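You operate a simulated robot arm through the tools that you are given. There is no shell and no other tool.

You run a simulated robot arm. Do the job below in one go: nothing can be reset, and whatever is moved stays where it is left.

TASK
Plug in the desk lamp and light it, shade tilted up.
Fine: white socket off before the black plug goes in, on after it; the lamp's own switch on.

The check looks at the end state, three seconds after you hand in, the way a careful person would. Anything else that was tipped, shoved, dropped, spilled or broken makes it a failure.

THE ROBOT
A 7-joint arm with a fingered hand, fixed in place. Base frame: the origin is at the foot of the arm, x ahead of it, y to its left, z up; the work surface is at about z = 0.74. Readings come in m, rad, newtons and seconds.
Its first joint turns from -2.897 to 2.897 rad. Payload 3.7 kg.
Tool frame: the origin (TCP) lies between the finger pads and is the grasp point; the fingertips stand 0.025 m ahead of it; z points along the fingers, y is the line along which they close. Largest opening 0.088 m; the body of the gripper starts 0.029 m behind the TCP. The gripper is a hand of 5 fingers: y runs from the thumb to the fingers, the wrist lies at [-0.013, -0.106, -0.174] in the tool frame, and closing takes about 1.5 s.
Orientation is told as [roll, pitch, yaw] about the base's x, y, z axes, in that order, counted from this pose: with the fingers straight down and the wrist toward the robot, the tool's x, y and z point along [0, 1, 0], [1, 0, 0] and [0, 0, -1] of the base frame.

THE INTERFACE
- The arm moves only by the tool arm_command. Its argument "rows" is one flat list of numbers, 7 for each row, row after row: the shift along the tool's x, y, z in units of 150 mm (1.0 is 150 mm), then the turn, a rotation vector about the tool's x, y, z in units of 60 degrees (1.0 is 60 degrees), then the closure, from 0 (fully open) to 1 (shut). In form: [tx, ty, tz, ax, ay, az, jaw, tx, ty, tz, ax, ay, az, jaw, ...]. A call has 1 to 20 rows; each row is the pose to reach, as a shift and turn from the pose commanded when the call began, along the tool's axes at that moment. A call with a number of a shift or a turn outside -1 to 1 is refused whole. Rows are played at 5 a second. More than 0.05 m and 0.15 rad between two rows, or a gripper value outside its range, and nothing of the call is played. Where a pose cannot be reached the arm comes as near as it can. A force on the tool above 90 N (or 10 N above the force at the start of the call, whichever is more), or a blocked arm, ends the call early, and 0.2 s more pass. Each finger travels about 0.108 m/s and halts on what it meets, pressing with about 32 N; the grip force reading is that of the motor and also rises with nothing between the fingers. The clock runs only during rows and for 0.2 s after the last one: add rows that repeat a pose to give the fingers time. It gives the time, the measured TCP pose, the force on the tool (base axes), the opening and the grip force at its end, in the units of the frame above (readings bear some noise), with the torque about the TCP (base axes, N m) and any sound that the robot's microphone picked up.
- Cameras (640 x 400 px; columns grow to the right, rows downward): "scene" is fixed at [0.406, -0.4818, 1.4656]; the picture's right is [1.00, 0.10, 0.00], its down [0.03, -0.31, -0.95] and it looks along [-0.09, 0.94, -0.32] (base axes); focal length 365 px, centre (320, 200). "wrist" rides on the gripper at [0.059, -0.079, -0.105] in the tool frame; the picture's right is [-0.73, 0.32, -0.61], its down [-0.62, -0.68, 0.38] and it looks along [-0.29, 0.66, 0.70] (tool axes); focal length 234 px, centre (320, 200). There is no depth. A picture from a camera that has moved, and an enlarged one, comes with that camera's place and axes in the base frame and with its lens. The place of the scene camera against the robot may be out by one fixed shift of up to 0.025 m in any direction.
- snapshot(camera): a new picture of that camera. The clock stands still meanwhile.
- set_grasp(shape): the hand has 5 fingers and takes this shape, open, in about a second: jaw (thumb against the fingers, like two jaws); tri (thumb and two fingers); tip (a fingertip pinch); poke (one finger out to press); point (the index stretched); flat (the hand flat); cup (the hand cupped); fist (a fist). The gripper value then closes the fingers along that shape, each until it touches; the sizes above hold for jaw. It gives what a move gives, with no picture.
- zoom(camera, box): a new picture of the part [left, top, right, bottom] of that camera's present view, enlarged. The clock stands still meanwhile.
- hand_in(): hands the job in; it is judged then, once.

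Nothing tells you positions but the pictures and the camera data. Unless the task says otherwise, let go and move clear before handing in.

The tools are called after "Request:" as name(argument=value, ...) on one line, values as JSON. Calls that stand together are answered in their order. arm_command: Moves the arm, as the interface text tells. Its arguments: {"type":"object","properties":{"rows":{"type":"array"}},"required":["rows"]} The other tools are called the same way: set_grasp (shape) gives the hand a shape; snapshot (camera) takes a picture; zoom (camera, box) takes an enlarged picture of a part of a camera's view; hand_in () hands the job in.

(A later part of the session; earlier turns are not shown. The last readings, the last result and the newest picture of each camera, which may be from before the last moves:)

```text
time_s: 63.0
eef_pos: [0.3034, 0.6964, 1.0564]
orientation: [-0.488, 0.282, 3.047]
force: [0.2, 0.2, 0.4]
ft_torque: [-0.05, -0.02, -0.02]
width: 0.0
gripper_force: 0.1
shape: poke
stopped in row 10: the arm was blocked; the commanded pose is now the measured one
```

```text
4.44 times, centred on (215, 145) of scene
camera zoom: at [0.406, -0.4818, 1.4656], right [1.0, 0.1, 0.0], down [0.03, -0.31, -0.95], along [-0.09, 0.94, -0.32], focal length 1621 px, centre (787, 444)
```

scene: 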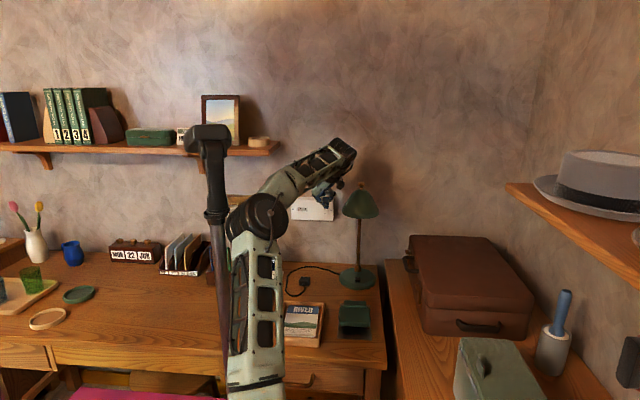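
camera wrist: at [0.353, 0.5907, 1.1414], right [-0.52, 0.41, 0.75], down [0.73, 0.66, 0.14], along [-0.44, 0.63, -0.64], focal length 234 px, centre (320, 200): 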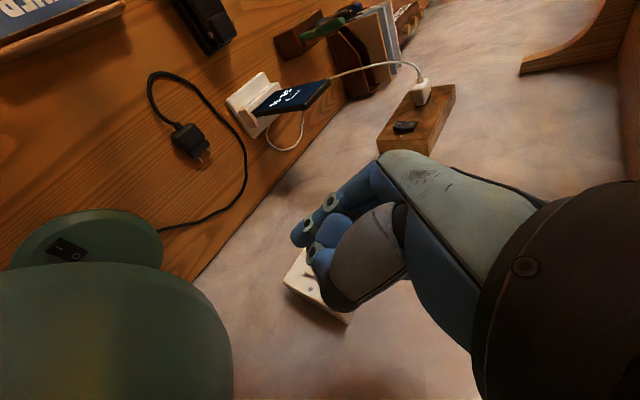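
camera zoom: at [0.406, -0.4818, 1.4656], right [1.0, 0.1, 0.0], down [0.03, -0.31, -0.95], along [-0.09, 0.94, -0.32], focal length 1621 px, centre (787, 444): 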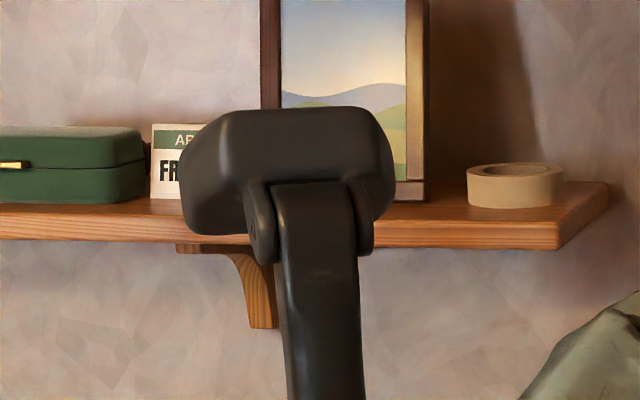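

The pole tilted very slightly away under the elbow, so I must not push there. I'll back off up and away and confirm that it returns.

Request:
arm_command(rows=[0.01, -0.03, -0.1, 0, 0, 0, 0, 0.019, -0.06, -0.2, 0, 0, 0, 0, 0.029, -0.09, -0.301, 0, 0, 0, 0, 0.039, -0.121, -0.401, 0, 0, 0, 0, 0.048, -0.151, -0.502, 0, 0, 0, 0, 0.058, -0.181, -0.602, 0, 0, 0, 0])

Request:
zoom(camera="scene", box=[160, 100, 270, 190])

Request:
zoom(camera="scene", box=[150, 200, 310, 400])

Request:
snapshot(camera="scene")

```text
time_s: 64.6
eef_pos: [0.3261, 0.6584, 1.1066]
orientation: [-0.448, 0.304, 3.015]
force: [0.0, 0.0, 0.6]
ft_torque: [0.02, -0.01, 0.0]
width: 0.0
gripper_force: 0.0
shape: poke
stopped in row 6: the arm was blocked; the commanded pose is now the measured one
```

```text
4.44 times, centred on (215, 145) of scene
camera zoom: at [0.406, -0.4818, 1.4656], right [1.0, 0.1, 0.0], down [0.03, -0.31, -0.95], along [-0.09, 0.94, -0.32], focal length 1621 px, centre (787, 444)
```

zoom: 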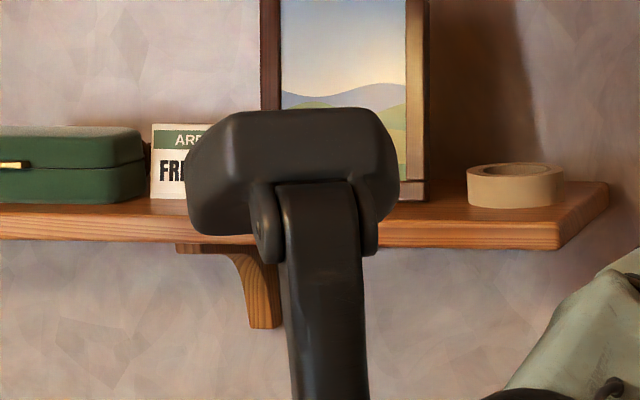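

```text
2.00 times, centred on (230, 300) of scene
camera zoom: at [0.406, -0.4818, 1.4656], right [1.0, 0.1, 0.0], down [0.03, -0.31, -0.95], along [-0.09, 0.94, -0.32], focal length 730 px, centre (500, 0)
```

zoom: 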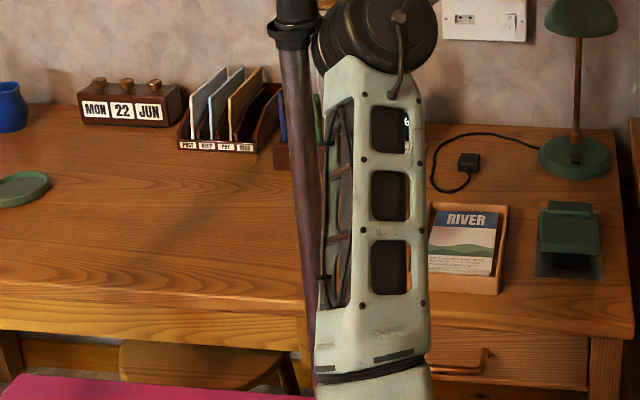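

```text
taken
```

scene: 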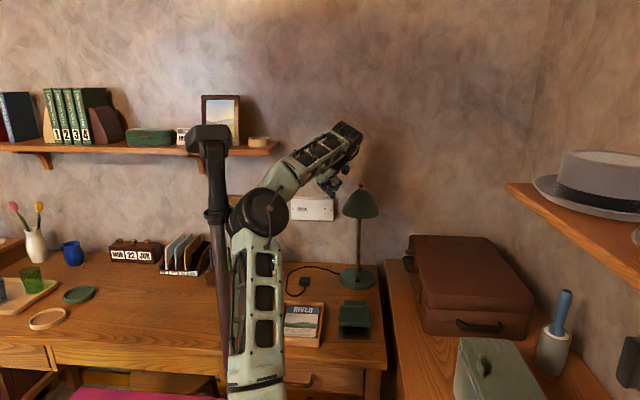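

The neck and head shift on their own as the hand moves, so this is the robot's own neck rather than an object in the room. It still blocks the elbow, though. I'll return to the fingers-down stretched pose where the elbow was clear.

Request:
arm_command(rows=[0.019, 0.019, -0.06, -0.031, 0.041, -0.005, 0, 0.037, 0.038, -0.121, -0.062, 0.081, -0.011, 0, 0.056, 0.057, -0.181, -0.094, 0.122, -0.016, 0, 0.075, 0.076, -0.242, -0.125, 0.162, -0.021, 0, 0.094, 0.096, -0.302, -0.156, 0.203, -0.027, 0, 0.112, 0.115, -0.363, -0.187, 0.243, -0.032, 0, 0.131, 0.134, -0.423, -0.218, 0.284, -0.037, 0, 0.15, 0.153, -0.484, -0.249, 0.324, -0.042, 0, 0.168, 0.172, -0.544, -0.28, 0.365, -0.048, 0, 0.187, 0.191, -0.605, -0.312, 0.406, -0.053, 0])

Request:
snapshot(camera="scene")

```text
time_s: 66.8
eef_pos: [0.2552, 0.5921, 1.1705]
orientation: [-0.012, 0.002, -3.127]
force: [-0.9, -0.1, 0.0]
ft_torque: [0.0, 0.0, 0.02]
width: 0.0001
gripper_force: 0.1
shape: poke
```

```text
taken
```

scene: 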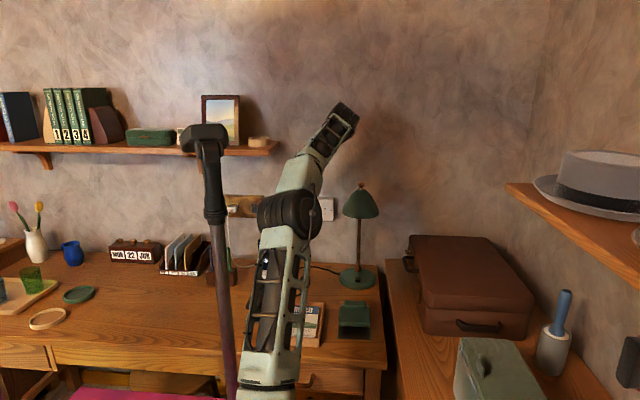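

The neck is back exactly where it was. From this clear pose, I'll test whether turning the hand further (to about 210°) moves the elbow even farther right.

Request:
arm_command(rows=[0.057, -0.023, 0, 0, 0, -0.083, 0, 0.114, -0.046, 0, 0, 0, -0.167, 0, 0.172, -0.069, 0, 0, 0, -0.25, 0, 0.229, -0.092, 0, 0, 0, -0.333, 0, 0.286, -0.115, 0, 0, 0, -0.417, 0, 0.343, -0.138, 0, 0, 0, -0.5, 0])

Request:
snapshot(camera="scene")

```text
time_s: 68.2
eef_pos: [0.2531, 0.5002, 1.0967]
orientation: [-0.025, 0.02, -2.613]
force: [-1.4, 0.9, 0.3]
ft_torque: [0.01, 0.0, -0.04]
width: 0.0
gripper_force: 0.1
shape: poke
out of reach, approached as far as the arm can: row 1, 2, 3, 4, 5, 6
```

```text
taken
```

scene: 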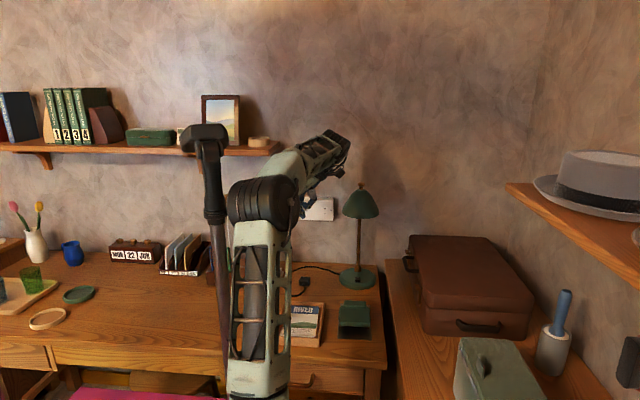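

Beyond 180° the arm hits a joint limit, so 180° fingers-down is the best elbow pose. My plan now is to descend with fingers down left of the shade, so the elbow passes the neck, and only then tilt forward toward the switch. First I'll turn back to 180°.

Request:
arm_command(rows=[-0.089, 0.022, 0.033, 0, 0, 0.0625, 0, -0.177, 0.044, 0.067, 0, 0, 0.125, 0, -0.266, 0.066, 0.1, 0, 0, 0.1875, 0, -0.355, 0.088, 0.133, 0, 0, 0.25, 0, -0.443, 0.109, 0.167, 0, 0, 0.3125, 0, -0.532, 0.131, 0.2, 0, 0, 0.375, 0, -0.62, 0.153, 0.234, 0, 0, 0.4375, 0, -0.709, 0.175, 0.267, 0, 0, 0.5, 0])

Request:
snapshot(camera="scene")

Request:
snapshot(camera="wrist")

```text
time_s: 70.2
eef_pos: [0.2341, 0.5614, 1.114]
orientation: [-0.083, -0.039, 3.078]
force: [-1.1, -0.2, 0.4]
ft_torque: [0.02, 0.01, 0.0]
width: 0.0
gripper_force: 0.1
shape: poke
stopped in row 8: the arm was blocked; the commanded pose is now the measured one
```

```text
taken
```

scene: 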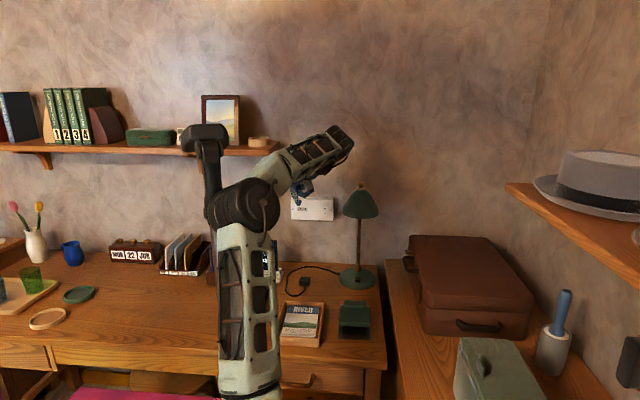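

```text
taken
camera wrist: at [0.313, 0.4896, 1.211], right [-0.25, 0.69, 0.68], down [0.71, 0.61, -0.36], along [-0.66, 0.39, -0.64], focal length 234 px, centre (320, 200)
```

wrist: 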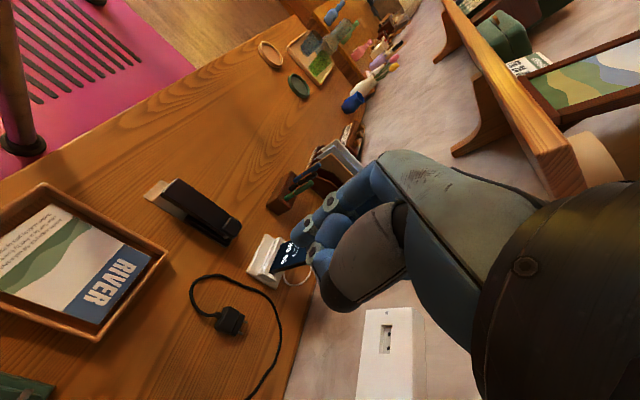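

The elbow only clears the neck while the arm is nearly fully stretched. So I'll return to full stretch and come down along the outer arc, letting the elbow pass beyond the neck before folding.

Request:
arm_command(rows=[-0.04, -0.023, -0.065, 0, 0, 0, 0, -0.081, -0.046, -0.129, 0, 0, 0, 0, -0.121, -0.069, -0.194, 0, 0, 0, 0, -0.162, -0.092, -0.258, 0, 0, 0, 0, -0.203, -0.115, -0.323, 0, 0, 0, 0, -0.243, -0.138, -0.387, 0, 0, 0, 0])

Request:
snapshot(camera="scene")

```text
time_s: 71.6
eef_pos: [0.2564, 0.5918, 1.1706]
orientation: [-0.081, -0.037, 3.085]
force: [0.0, 0.1, -0.6]
ft_torque: [0.02, 0.0, -0.01]
width: 0.0
gripper_force: 0.0
shape: poke
```

```text
taken
```

scene: 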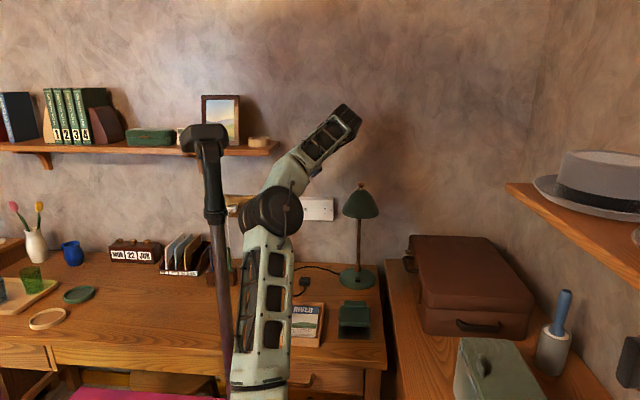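

The elbow is clear again at near-full stretch. I'll come down along the arc in two steps.

Request:
arm_command(rows=[-0.056, 0.018, 0.068, 0, 0, 0, 0, -0.112, 0.036, 0.136, 0, 0, 0, 0, -0.168, 0.054, 0.204, 0, 0, 0, 0, -0.224, 0.072, 0.272, 0, 0, 0, 0, -0.279, 0.091, 0.341, 0, 0, 0, 0, -0.335, 0.109, 0.409, 0, 0, 0, 0, -0.391, 0.127, 0.477, 0, 0, 0, 0, -0.447, 0.145, 0.545, 0, 0, 0, 0])

Request:
snapshot(camera="scene")

```text
time_s: 73.4
eef_pos: [0.2344, 0.6655, 1.0962]
orientation: [-0.08, -0.037, 3.083]
force: [0.1, 0.6, 0.0]
ft_torque: [0.02, -0.02, 0.0]
width: 0.0
gripper_force: 0.1
shape: poke
```

```text
taken
```

scene: 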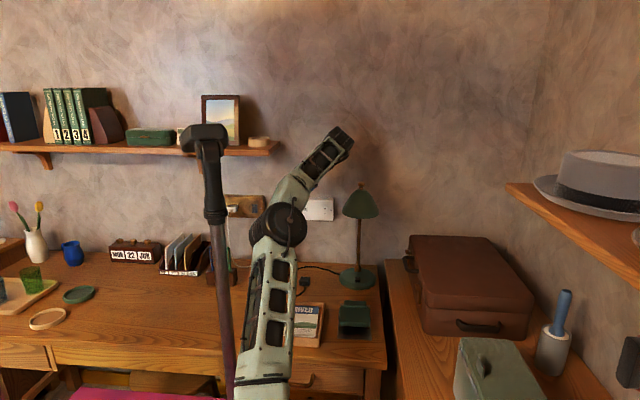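

Exact tracking and the elbow is clear and moving beyond the neck. Next step down the arc.

Request:
arm_command(rows=[-0.054, 0.026, 0.085, 0, 0, 0, 0, -0.108, 0.052, 0.17, 0, 0, 0, 0, -0.162, 0.078, 0.255, 0, 0, 0, 0, -0.216, 0.104, 0.34, 0, 0, 0, 0, -0.269, 0.129, 0.425, 0, 0, 0, 0, -0.323, 0.155, 0.51, 0, 0, 0, 0, -0.377, 0.181, 0.595, 0, 0, 0, 0, -0.431, 0.207, 0.68, 0, 0, 0, 0])

Request:
snapshot(camera="scene")

Request:
snapshot(camera="wrist")

```text
time_s: 75.2
eef_pos: [0.2072, 0.7429, 1.0016]
orientation: [-0.079, -0.035, 3.083]
force: [-0.6, -0.2, 0.5]
ft_torque: [0.0, 0.0, 0.02]
width: 0.0
gripper_force: 0.1
shape: poke
```

```text
taken
```

scene: 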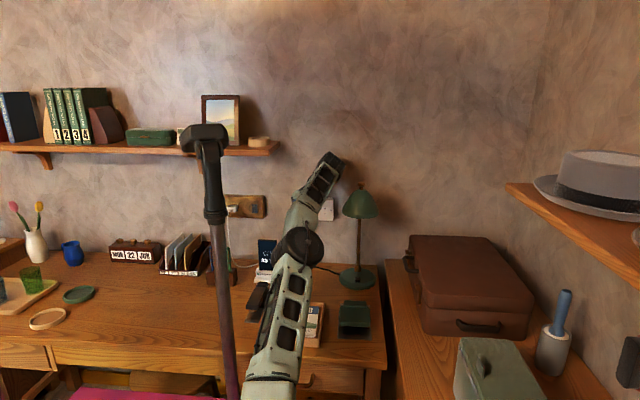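

```text
taken
camera wrist: at [0.2858, 0.6718, 1.1004], right [-0.26, 0.69, 0.68], down [0.71, 0.61, -0.36], along [-0.66, 0.38, -0.65], focal length 234 px, centre (320, 200)
```

wrist: 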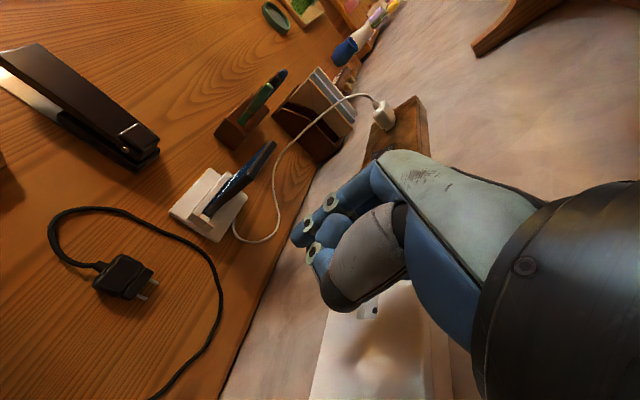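

The arm is through: the hand is at (0.207, 0.743, 1.0) beside the socket, with the elbow past the neck. Now I'll tilt about 42° and bring the index tip just in front of the O half of the rocker, stopping about 2 cm short.

Request:
arm_command(rows=[-0.025, -0.05, -0.01, 0.031, -0.063, -0.005, 0, -0.05, -0.101, -0.019, 0.062, -0.125, -0.01, 0, -0.074, -0.152, -0.029, 0.092, -0.188, -0.015, 0, -0.099, -0.202, -0.039, 0.123, -0.251, -0.02, 0, -0.124, -0.253, -0.049, 0.154, -0.313, -0.025, 0, -0.149, -0.303, -0.058, 0.185, -0.376, -0.03, 0, -0.174, -0.354, -0.068, 0.216, -0.439, -0.035, 0])

Request:
snapshot(camera="scene")

Request:
snapshot(camera="wrist")

```text
time_s: 76.8
eef_pos: [0.262, 0.7638, 1.0104]
orientation: [-0.549, 0.19, 3.048]
force: [-0.8, -0.3, -0.3]
ft_torque: [-0.02, -0.03, -0.01]
width: 0.0001
gripper_force: 0.0
shape: poke
```

```text
taken
```

scene: 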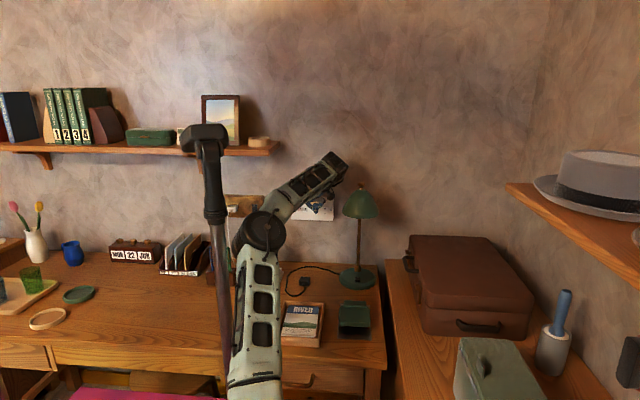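

```text
taken
camera wrist: at [0.319, 0.6542, 1.0842], right [-0.45, 0.35, 0.82], down [0.73, 0.67, 0.12], along [-0.5, 0.66, -0.56], focal length 234 px, centre (320, 200)
```

wrist: 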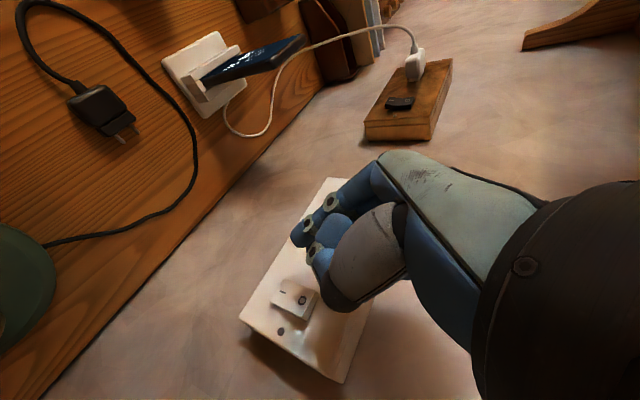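

Tracking is exact and the rocker is plainly in view near the fingertip. I'll zoom to re-measure it before pressing.

Request:
zoom(camera="wrist", box=[235, 210, 365, 340])

```text
3.08 times, centred on (300, 275) of wrist
camera zoom: at [0.319, 0.6542, 1.0842], right [-0.45, 0.35, 0.82], down [0.73, 0.67, 0.12], along [-0.5, 0.66, -0.56], focal length 720 px, centre (382, -31)
```

zoom: 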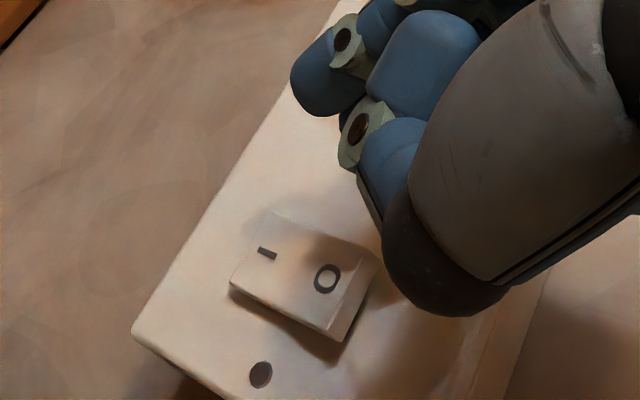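

The O half is clearly raised, so the socket is on. I'll finish the tilt, lining the fingertip up with O at (0.293, z 0.991), a couple of centimetres off the face.

Request:
arm_command(rows=[-0.012, -0.036, 0.017, 0.023, -0.047, -0.004, 0, -0.024, -0.073, 0.035, 0.046, -0.094, -0.008, 0, -0.035, -0.109, 0.052, 0.069, -0.141, -0.011, 0, -0.047, -0.145, 0.069, 0.092, -0.188, -0.015, 0])

Request:
zoom(camera="wrist", box=[225, 190, 385, 330])

Request:
zoom(camera="scene", box=[200, 140, 400, 280])

```text
time_s: 77.8
eef_pos: [0.2929, 0.7755, 1.0044]
orientation: [-0.746, 0.274, 2.998]
force: [0.0, 0.5, -0.4]
ft_torque: [-0.01, 0.02, -0.01]
width: 0.0
gripper_force: 0.1
shape: poke
```

```text
2.86 times, centred on (305, 260) of wrist
camera zoom: at [0.3423, 0.6539, 1.0626], right [-0.54, 0.2, 0.82], down [0.71, 0.62, 0.32], along [-0.44, 0.76, -0.48], focal length 669 px, centre (363, 29)
```

zoom: 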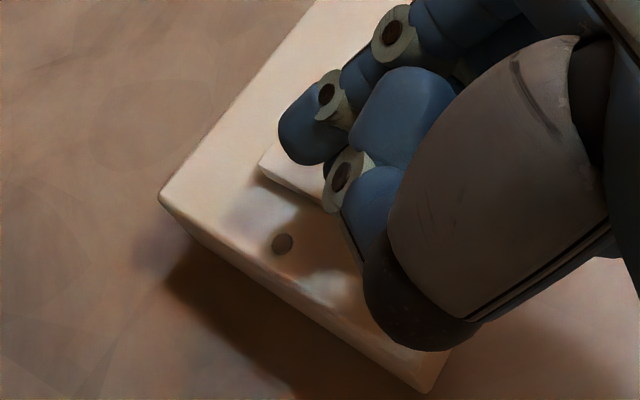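

```text
2.86 times, centred on (300, 210) of scene
camera zoom: at [0.406, -0.4818, 1.4656], right [1.0, 0.1, 0.0], down [0.03, -0.31, -0.95], along [-0.09, 0.94, -0.32], focal length 1042 px, centre (377, 171)
```

zoom: 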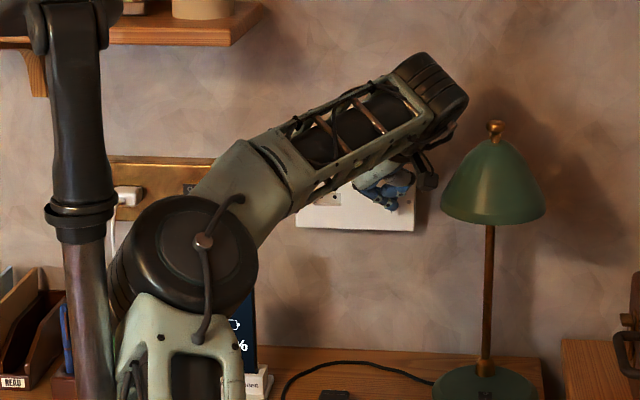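

The fingertip is a bit low at z≈0.986, about 1 cm from the rocker face. I'll nudge up 8 mm and press forward 20 mm in small rows, then check force and sound.

Request:
arm_command(rows=[-0.027, 0.005, 0.008, 0, 0, 0, 0, -0.055, 0.009, 0.017, 0, 0, 0, 0, -0.082, 0.014, 0.025, 0, 0, 0, 0, -0.11, 0.018, 0.034, 0, 0, 0, 0, -0.137, 0.023, 0.042, 0, 0, 0, 0])

Request:
zoom(camera="wrist", box=[225, 190, 385, 330])

Request:
zoom(camera="scene", box=[280, 170, 380, 240])

```text
time_s: 79.0
eef_pos: [0.2793, 0.7904, 1.0169]
orientation: [-0.746, 0.273, 3.005]
force: [-3.1, -39.7, -12.8]
ft_torque: [-0.82, 0.11, -0.33]
width: 0.0003
gripper_force: 0.0
shape: poke
```

```text
2.86 times, centred on (305, 260) of wrist
camera zoom: at [0.3303, 0.669, 1.0752], right [-0.54, 0.2, 0.82], down [0.71, 0.63, 0.32], along [-0.45, 0.75, -0.48], focal length 669 px, centre (363, 29)
```

zoom: 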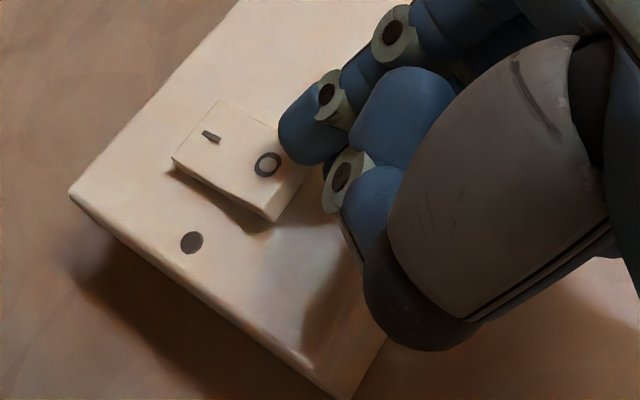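

```text
5.71 times, centred on (330, 205) of scene
camera zoom: at [0.406, -0.4818, 1.4656], right [1.0, 0.1, 0.0], down [0.03, -0.31, -0.95], along [-0.09, 0.94, -0.32], focal length 2084 px, centre (263, 171)
```

zoom: 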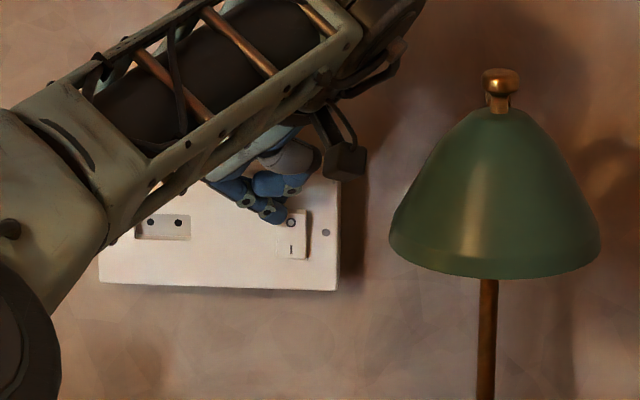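

The finger came in just left of the rocker and is pressing the plate (about 40 N), so no click. I'll back off 2 cm, shift 1 cm right and a little down, and look again.

Request:
arm_command(rows=[0.05, -0.01, -0.043, 0, 0, 0, 0, 0.1, -0.019, -0.086, 0, 0, 0, 0, 0.116, -0.045, -0.062, 0, 0, 0, 0, 0.127, -0.073, -0.043, 0, 0, 0, 0, 0.127, -0.073, -0.043, 0, 0, 0, 0])

Request:
zoom(camera="wrist", box=[225, 190, 385, 330])

Request:
zoom(camera="scene", box=[280, 170, 380, 240])

```text
time_s: 80.2
eef_pos: [0.2895, 0.7736, 1.0148]
orientation: [-0.752, 0.275, 3.004]
force: [0.1, 0.9, -0.6]
ft_torque: [0.02, -0.01, 0.0]
width: 0.0001
gripper_force: 0.0
shape: poke
```

```text
2.86 times, centred on (305, 260) of wrist
camera zoom: at [0.3397, 0.6507, 1.0716], right [-0.54, 0.19, 0.82], down [0.71, 0.63, 0.33], along [-0.45, 0.76, -0.48], focal length 669 px, centre (363, 29)
```

zoom: 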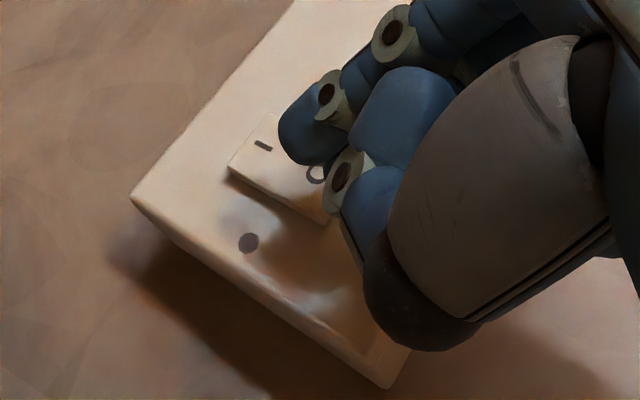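

```text
5.71 times, centred on (330, 205) of scene
camera zoom: at [0.406, -0.4818, 1.4656], right [1.0, 0.1, 0.0], down [0.03, -0.31, -0.95], along [-0.09, 0.94, -0.32], focal length 2084 px, centre (263, 171)
```

zoom: 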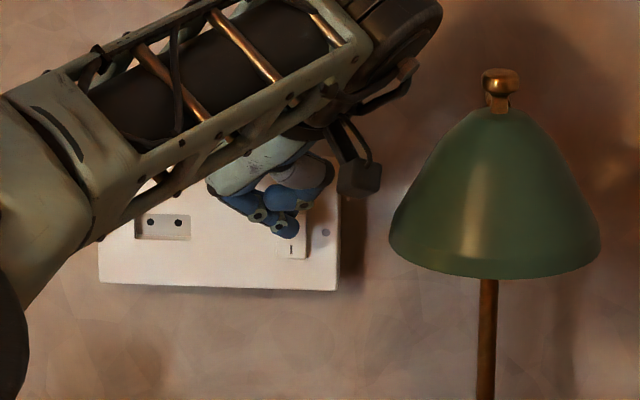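

The fingertip now lines up with the O half at (0.294, z 0.996). Pressing forward 22 mm.

Request:
arm_command(rows=[-0.019, 0.005, 0.022, 0, 0, 0, 0, -0.039, 0.011, 0.044, 0, 0, 0, 0, -0.058, 0.016, 0.065, 0, 0, 0, 0, -0.078, 0.022, 0.087, 0, 0, 0, 0, -0.097, 0.027, 0.109, 0, 0, 0, 0])

Request:
zoom(camera="wrist", box=[225, 190, 385, 330])

Request:
zoom(camera="scene", box=[280, 170, 380, 240])

```text
time_s: 81.4
eef_pos: [0.2865, 0.7925, 1.0079]
orientation: [-0.743, 0.273, 3.004]
force: [-11.8, -69.2, -14.7]
ft_torque: [-0.86, 0.29, -0.47]
width: 0.0
gripper_force: 0.2
shape: poke
```

```text
2.86 times, centred on (305, 260) of wrist
camera zoom: at [0.3385, 0.6713, 1.067], right [-0.54, 0.2, 0.82], down [0.71, 0.63, 0.32], along [-0.45, 0.75, -0.48], focal length 669 px, centre (363, 29)
```

zoom: 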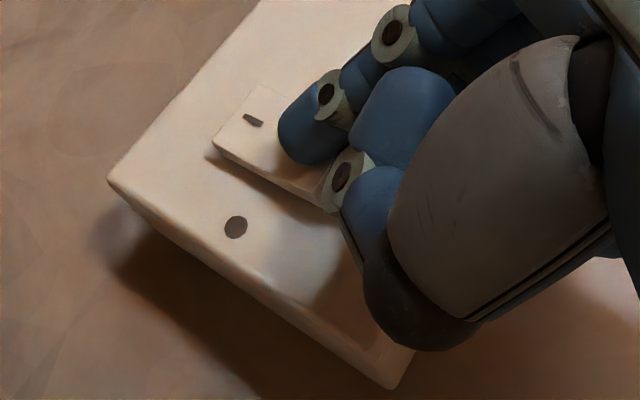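

```text
5.71 times, centred on (330, 205) of scene
camera zoom: at [0.406, -0.4818, 1.4656], right [1.0, 0.1, 0.0], down [0.03, -0.31, -0.95], along [-0.09, 0.94, -0.32], focal length 2084 px, centre (263, 171)
```

zoom: 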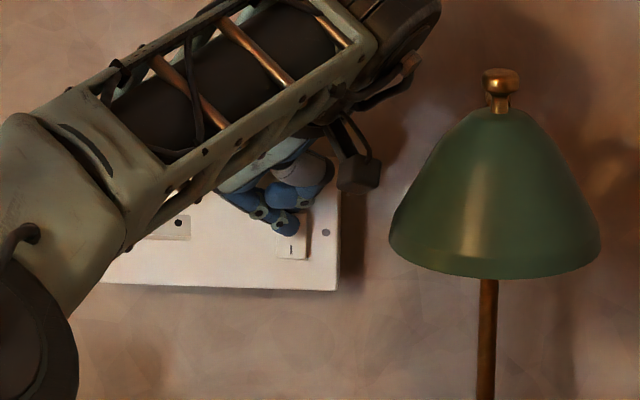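

The contact point works out to the top of the rocker's O half with 69 N. I'll back off and see whether the rocker has flipped.

Request:
arm_command(rows=[0.05, -0.01, -0.043, 0, 0, 0, 0, 0.1, -0.019, -0.086, 0, 0, 0, 0, 0.15, -0.029, -0.129, 0, 0, 0, 0, 0.2, -0.038, -0.172, 0, 0, 0, 0])

Request:
zoom(camera="wrist", box=[225, 190, 385, 330])

Request:
zoom(camera="scene", box=[317, 202, 333, 219])

```text
time_s: 82.4
eef_pos: [0.3058, 0.7611, 1.0002]
orientation: [-0.743, 0.274, 2.989]
force: [-0.3, 0.3, -0.9]
ft_torque: [0.0, 0.01, -0.02]
width: 0.0
gripper_force: 0.0
shape: poke
heard: click
```

```text
2.86 times, centred on (305, 260) of wrist
camera zoom: at [0.3551, 0.6392, 1.0588], right [-0.54, 0.21, 0.82], down [0.72, 0.62, 0.32], along [-0.44, 0.76, -0.48], focal length 669 px, centre (363, 29)
```

zoom: 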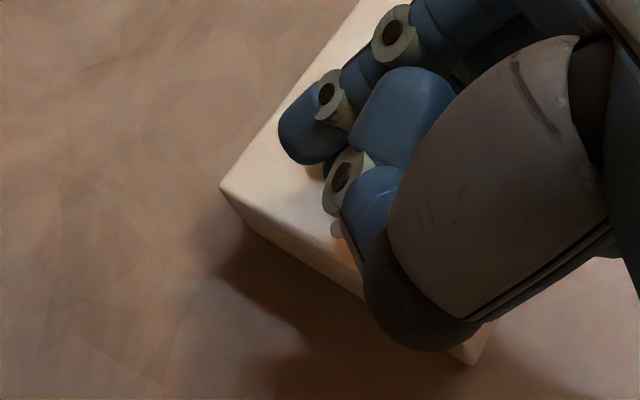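

```text
16.00 times, centred on (325, 210) of scene
camera zoom: at [0.406, -0.4818, 1.4656], right [1.0, 0.1, 0.0], down [0.03, -0.31, -0.95], along [-0.09, 0.94, -0.32], focal length 5836 px, centre (240, 32)
```

zoom: 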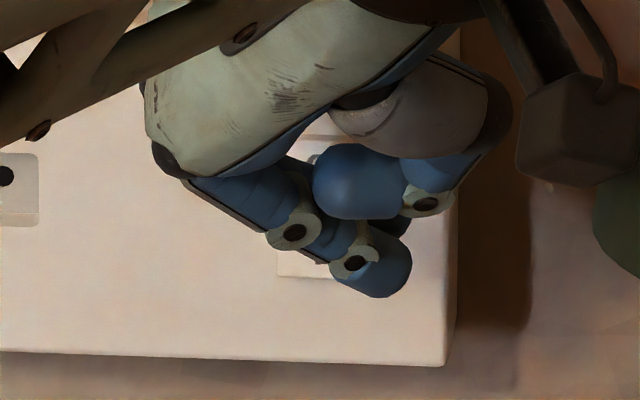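

I heard a click as the finger came off. I'll raise the hand to uncover the rocker and check its state.

Request:
arm_command(rows=[-0.066, -0.027, -0.072, 0, 0, 0, 0, -0.132, -0.055, -0.143, 0, 0, 0, 0, -0.197, -0.082, -0.215, 0, 0, 0, 0, -0.263, -0.109, -0.286, 0, 0, 0, 0])

Request:
zoom(camera="scene", box=[317, 202, 333, 219])

Request:
snapshot(camera="scene")

Request:
snapshot(camera="wrist")

```text
time_s: 83.4
eef_pos: [0.2903, 0.7541, 1.0731]
orientation: [-0.752, 0.273, 3.005]
force: [-0.5, 0.2, 0.1]
ft_torque: [-0.03, -0.01, 0.02]
width: 0.0002
gripper_force: 0.1
shape: poke
```

```text
16.00 times, centred on (325, 210) of scene
camera zoom: at [0.406, -0.4818, 1.4656], right [1.0, 0.1, 0.0], down [0.03, -0.31, -0.95], along [-0.09, 0.94, -0.32], focal length 5836 px, centre (240, 32)
```

zoom: 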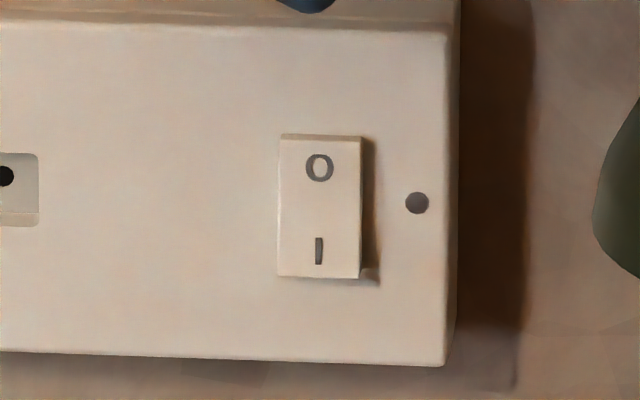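

```text
taken
```

scene: 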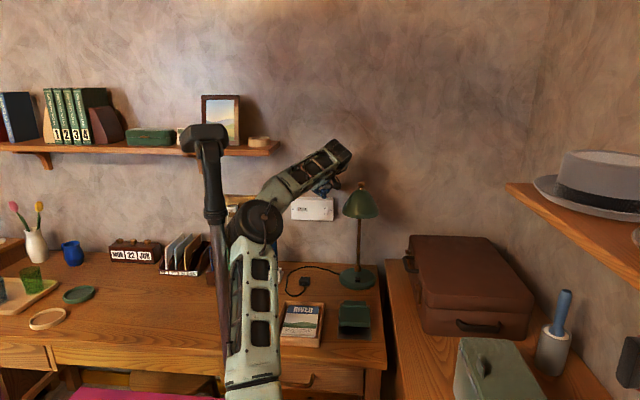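

```text
taken
camera wrist: at [0.3412, 0.6328, 1.1288], right [-0.54, 0.19, 0.82], down [0.71, 0.63, 0.33], along [-0.45, 0.76, -0.48], focal length 234 px, centre (320, 200)
```

wrist: 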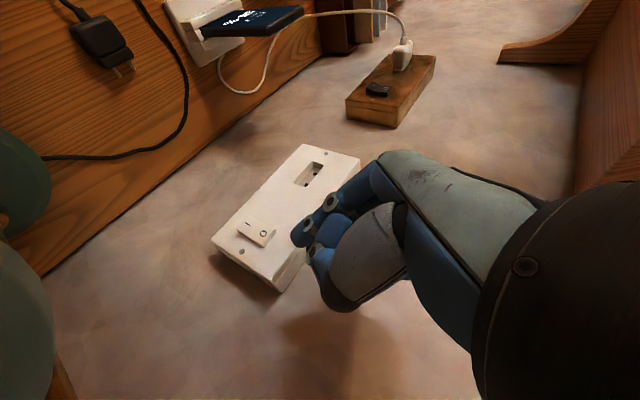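

The rocker looks different now: the top strip is thin and the shadow is bigger at the I end. I'll confirm from the wrist view.

Request:
zoom(camera="wrist", box=[205, 190, 305, 300])

```text
3.64 times, centred on (255, 245) of wrist
camera zoom: at [0.3412, 0.6328, 1.1288], right [-0.54, 0.19, 0.82], down [0.71, 0.63, 0.33], along [-0.45, 0.76, -0.48], focal length 852 px, centre (556, 36)
```

zoom: 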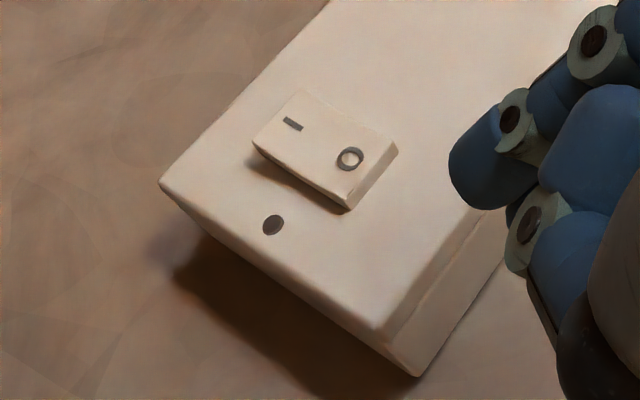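

One click, and the O end is now in, so the socket is OFF. Next is the plug, which I'll measure from this view.

Request:
zoom(camera="wrist", box=[50, 0, 170, 110])

Request:
zoom(camera="scene", box=[290, 268, 322, 296])

Request:
zoom(camera="wrist", box=[270, 140, 350, 200])

```text
3.64 times, centred on (110, 55) of wrist
camera zoom: at [0.3412, 0.6328, 1.1288], right [-0.54, 0.19, 0.82], down [0.71, 0.63, 0.33], along [-0.45, 0.76, -0.48], focal length 852 px, centre (1084, 727)
```

zoom: 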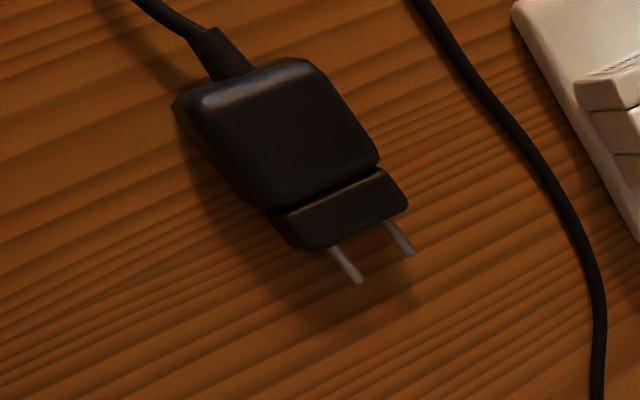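

```text
14.29 times, centred on (306, 282) of scene
camera zoom: at [0.406, -0.4818, 1.4656], right [1.0, 0.1, 0.0], down [0.03, -0.31, -0.95], along [-0.09, 0.94, -0.32], focal length 5211 px, centre (520, -971)
```

zoom: 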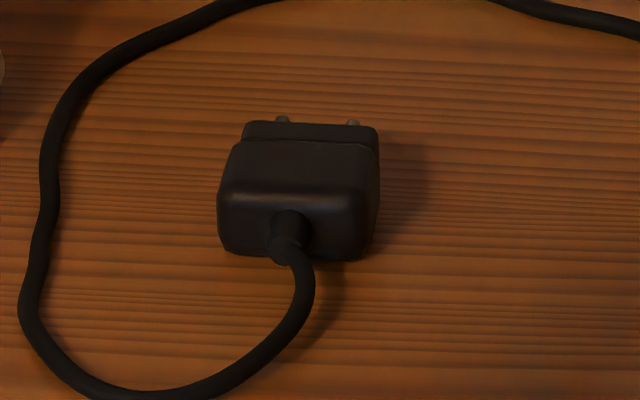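

```text
6.67 times, centred on (310, 170) of wrist
camera zoom: at [0.3412, 0.6328, 1.1288], right [-0.54, 0.19, 0.82], down [0.71, 0.63, 0.33], along [-0.45, 0.76, -0.48], focal length 1561 px, centre (387, 400)
```

zoom: 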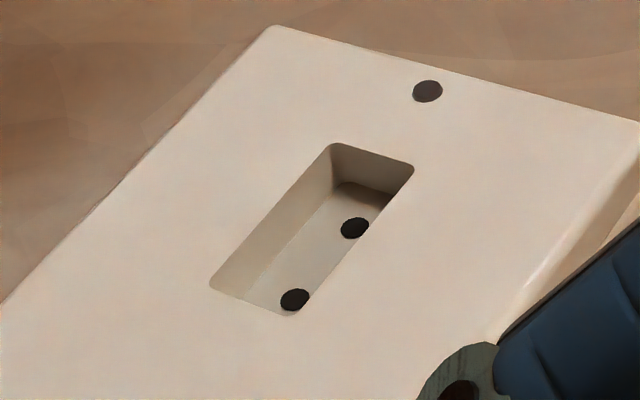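

I have the plug pose: body centre near (0.2315, 0.669), about 35 mm wide, pins pointing +y, and the socket holes near (0.206, 0.822, 0.982). I'll return to fingers-down above the plug and inspect the pinch shapes.

Request:
arm_command(rows=[0.056, 0.046, 0, -0.03, 0.069, -0.003, 0, 0.111, 0.092, 0, -0.06, 0.138, -0.007, 0, 0.167, 0.138, 0, -0.09, 0.207, -0.01, 0, 0.223, 0.184, 0, -0.12, 0.277, -0.013, 0, 0.279, 0.23, 0, -0.149, 0.346, -0.016, 0, 0.334, 0.275, -0.001, -0.179, 0.415, -0.02, 0, 0.39, 0.321, -0.001, -0.209, 0.484, -0.023, 0, 0.446, 0.367, -0.001, -0.239, 0.553, -0.026, 0, 0.501, 0.413, -0.001, -0.269, 0.622, -0.03, 0, 0.557, 0.459, -0.001, -0.299, 0.6916, -0.033, 0])

Request:
set_grasp(shape="tip")

Request:
snapshot(camera="wrist")

Request:
snapshot(camera="scene")

```text
time_s: 85.6
eef_pos: [0.2312, 0.7012, 0.9988]
orientation: [-0.001, -0.001, -3.134]
force: [-0.7, -0.8, -0.5]
ft_torque: [-0.02, -0.02, -0.02]
width: 0.0
gripper_force: 0.0
shape: poke
```

```text
time_s: 86.5
eef_pos: [0.2295, 0.7011, 0.9981]
orientation: [-0.002, 0.004, -3.136]
force: [-0.3, 0.3, -0.3]
ft_torque: [-0.02, 0.0, 0.0]
width: 0.0881
gripper_force: 0.1
shape: tip
```

```text
taken
camera wrist: at [0.3105, 0.6439, 1.1041], right [-0.33, 0.72, 0.61], down [0.68, 0.63, -0.38], along [-0.66, 0.29, -0.7], focal length 234 px, centre (320, 200)
```

wrist: 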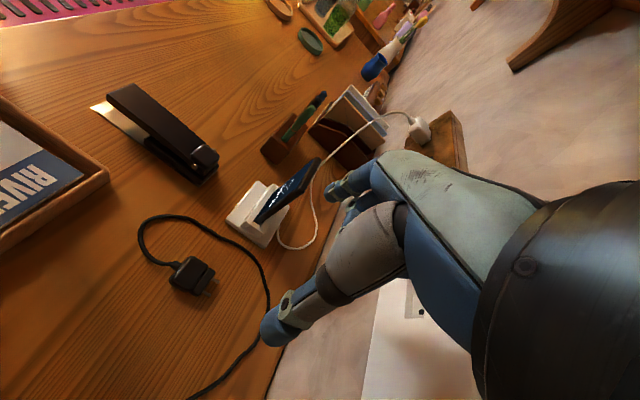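

```text
taken
```

scene: 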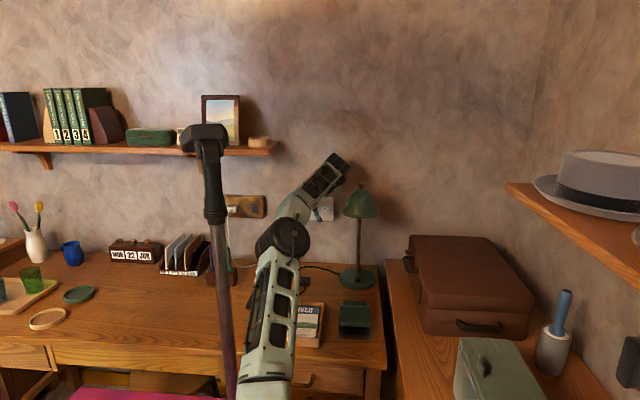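

In the tip shape the thumb and index are spread wide. I'll look closer at the hand and compare tip with tri and jaw before choosing.

Request:
zoom(camera="wrist", box=[240, 140, 440, 360])

Request:
set_grasp(shape="tri")

Request:
zoom(camera="wrist", box=[240, 140, 440, 360])

Request:
set_grasp(shape="jaw")

Request:
zoom(camera="wrist", box=[240, 140, 440, 360])

```text
1.82 times, centred on (340, 250) of wrist
camera zoom: at [0.3105, 0.6439, 1.1041], right [-0.33, 0.72, 0.61], down [0.68, 0.63, -0.38], along [-0.66, 0.29, -0.7], focal length 426 px, centre (284, 109)
```

zoom: 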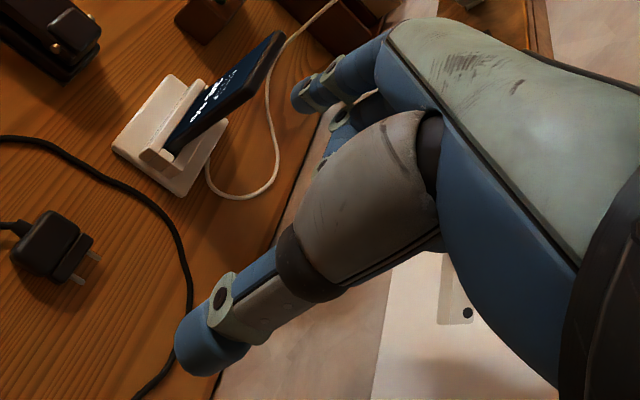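

```text
time_s: 87.4
eef_pos: [0.2302, 0.7016, 0.9989]
orientation: [0.0, 0.003, -3.134]
force: [-1.1, 1.2, 0.2]
ft_torque: [-0.02, -0.01, -0.04]
width: 0.0875
gripper_force: 0.0
shape: tri
```

```text
1.82 times, centred on (340, 250) of wrist
camera zoom: at [0.3105, 0.6439, 1.1041], right [-0.33, 0.72, 0.61], down [0.68, 0.63, -0.38], along [-0.66, 0.29, -0.7], focal length 426 px, centre (284, 109)
```

zoom: 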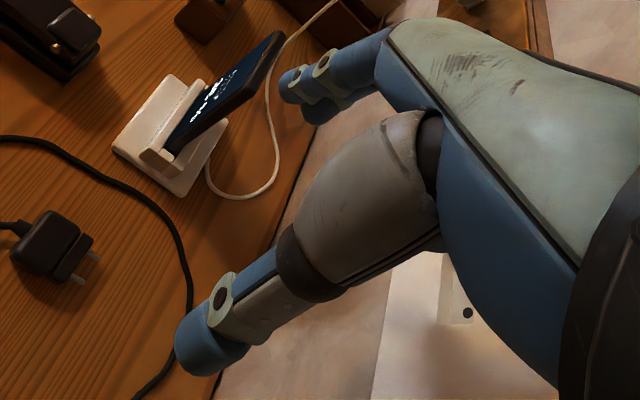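

```text
time_s: 88.3
eef_pos: [0.2313, 0.7021, 0.9985]
orientation: [-0.001, 0.003, -3.134]
force: [-0.9, 0.3, 0.5]
ft_torque: [0.01, 0.01, -0.01]
width: 0.0879
gripper_force: 0.2
shape: jaw
```

```text
1.82 times, centred on (340, 250) of wrist
camera zoom: at [0.3105, 0.6439, 1.1041], right [-0.33, 0.72, 0.61], down [0.68, 0.63, -0.38], along [-0.66, 0.29, -0.7], focal length 426 px, centre (284, 109)
```

zoom: 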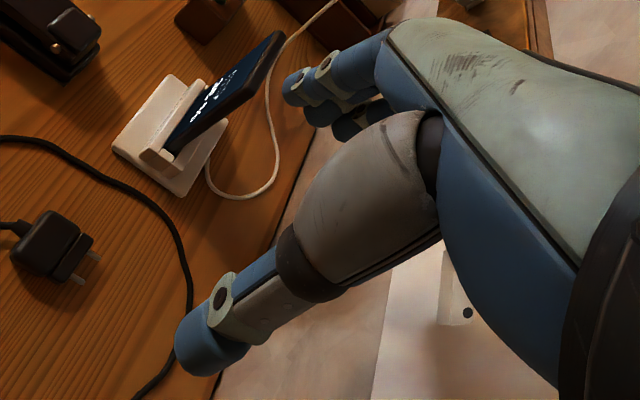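

The tip pinch suits this narrow plug best. The shade's left rim is at x≈0.36, so I'll come down at x≈0.19 with the wrist left of the shade, and only slide right once below the rim.

Request:
set_grasp(shape="tip")

Request:
arm_command(rows=[0, 0.046, 0.076, 0, 0, 0, 0, 0, 0.091, 0.151, 0, 0, 0, 0, 0, 0.137, 0.227, 0, 0, 0, 0, 0, 0.182, 0.302, 0, 0, 0, 0, 0, 0.228, 0.378, 0, 0, 0, 0, 0, 0.273, 0.453, 0, 0, 0, 0])

Request:
snapshot(camera="scene")

Request:
snapshot(camera="wrist")

```text
time_s: 89.2
eef_pos: [0.2304, 0.7007, 0.9979]
orientation: [0.0, 0.003, -3.135]
force: [-0.1, -1.2, -0.3]
ft_torque: [-0.01, -0.02, -0.02]
width: 0.0878
gripper_force: 0.0
shape: tip
```

```text
time_s: 90.6
eef_pos: [0.1916, 0.6997, 0.9281]
orientation: [-0.002, 0.001, -3.136]
force: [-0.2, 0.1, 0.0]
ft_torque: [-0.05, 0.02, -0.01]
width: 0.088
gripper_force: 0.1
shape: tip
```

```text
taken
```

scene: 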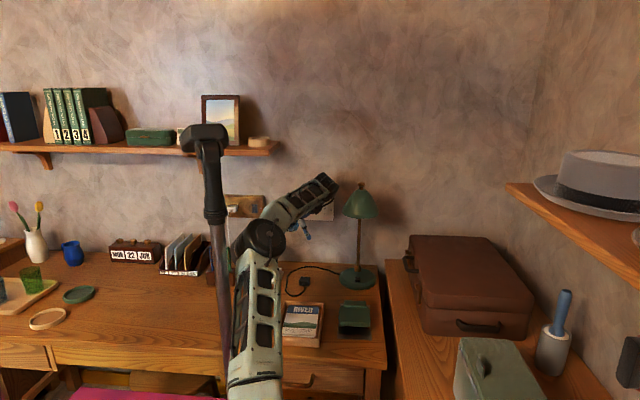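

```text
taken
camera wrist: at [0.2722, 0.6425, 1.035], right [-0.33, 0.72, 0.61], down [0.68, 0.63, -0.38], along [-0.66, 0.29, -0.7], focal length 234 px, centre (320, 200)
```

wrist: 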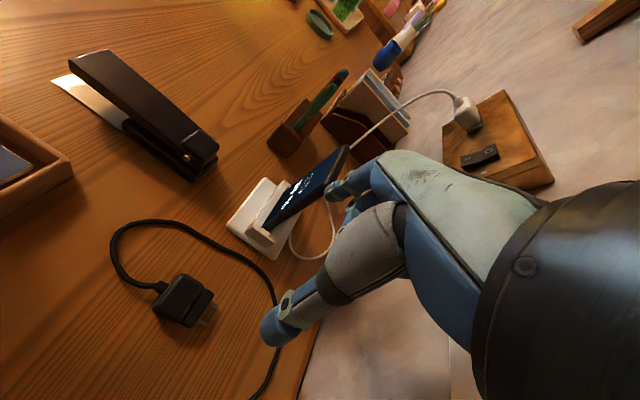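

Still exact, and the hand is over the desk between phone and plug. I'll descend further, staying at x≈0.19.

Request:
arm_command(rows=[0.019, 0, 0.095, 0, 0, 0, 0, 0.037, 0, 0.19, 0, 0, 0, 0, 0.056, 0, 0.284, 0, 0, 0, 0, 0.074, 0, 0.379, 0, 0, 0, 0, 0.093, 0, 0.474, 0, 0, 0, 0, 0.111, 0, 0.569, 0, 0, 0, 0, 0.13, 0, 0.663, 0, 0, 0, 0, 0.148, 0, 0.758, 0, 0, 0, 0, 0.167, 0, 0.853, 0, 0, 0, 0])

Request:
snapshot(camera="scene")

Request:
snapshot(camera="wrist")

```text
time_s: 92.8
eef_pos: [0.2283, 0.6788, 0.8117]
orientation: [-0.015, -0.012, 3.102]
force: [-0.9, -0.4, 0.0]
ft_torque: [-0.01, 0.01, 0.0]
width: 0.0881
gripper_force: 0.0
shape: tip
stopped in row 9: the arm was blocked; the commanded pose is now the measured one
```

```text
taken
```

scene: 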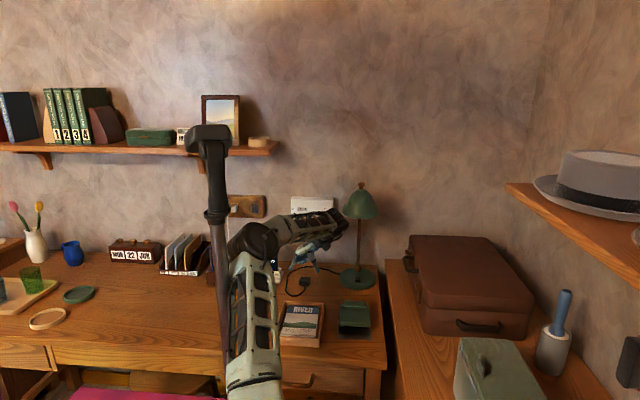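

```text
taken
camera wrist: at [0.3062, 0.6163, 0.9148], right [-0.29, 0.73, 0.62], down [0.7, 0.6, -0.38], along [-0.65, 0.33, -0.68], focal length 234 px, centre (320, 200)
```

wrist: 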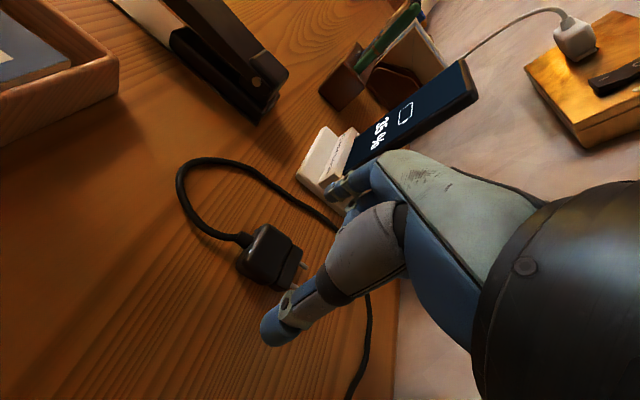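

The elbow touched the neck at the end and the hand settled at (0.228, 0.679, 0.812), which is nearly above the plug. I'll check the wrist's clearance to the lamp shade before going on.

Request:
zoom(camera="scene", box=[270, 170, 400, 310])

Request:
zoom(camera="scene", box=[180, 110, 300, 280])

```text
2.86 times, centred on (335, 240) of scene
camera zoom: at [0.406, -0.4818, 1.4656], right [1.0, 0.1, 0.0], down [0.03, -0.31, -0.95], along [-0.09, 0.94, -0.32], focal length 1042 px, centre (277, 86)
```

zoom: 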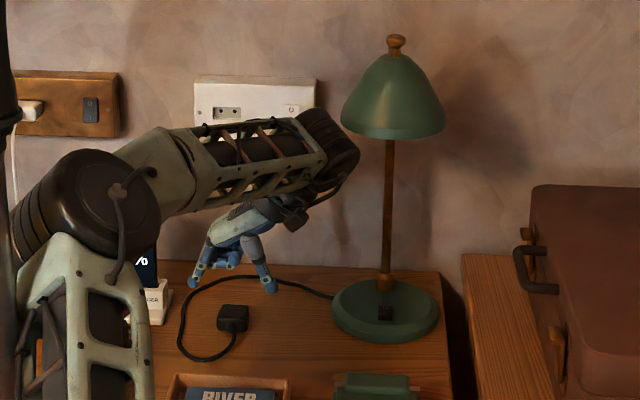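

```text
2.35 times, centred on (240, 195) of scene
camera zoom: at [0.406, -0.4818, 1.4656], right [1.0, 0.1, 0.0], down [0.03, -0.31, -0.95], along [-0.09, 0.94, -0.32], focal length 858 px, centre (508, 212)
```

zoom: 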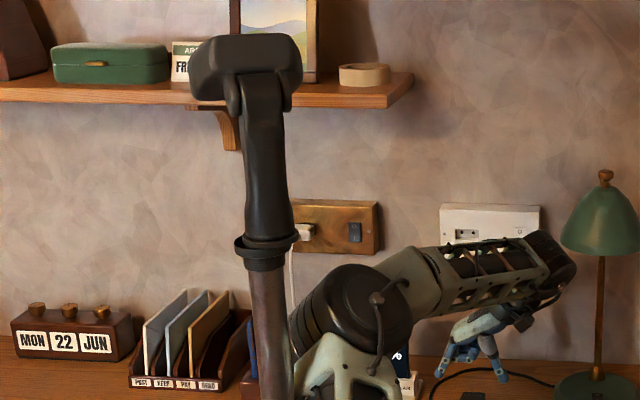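

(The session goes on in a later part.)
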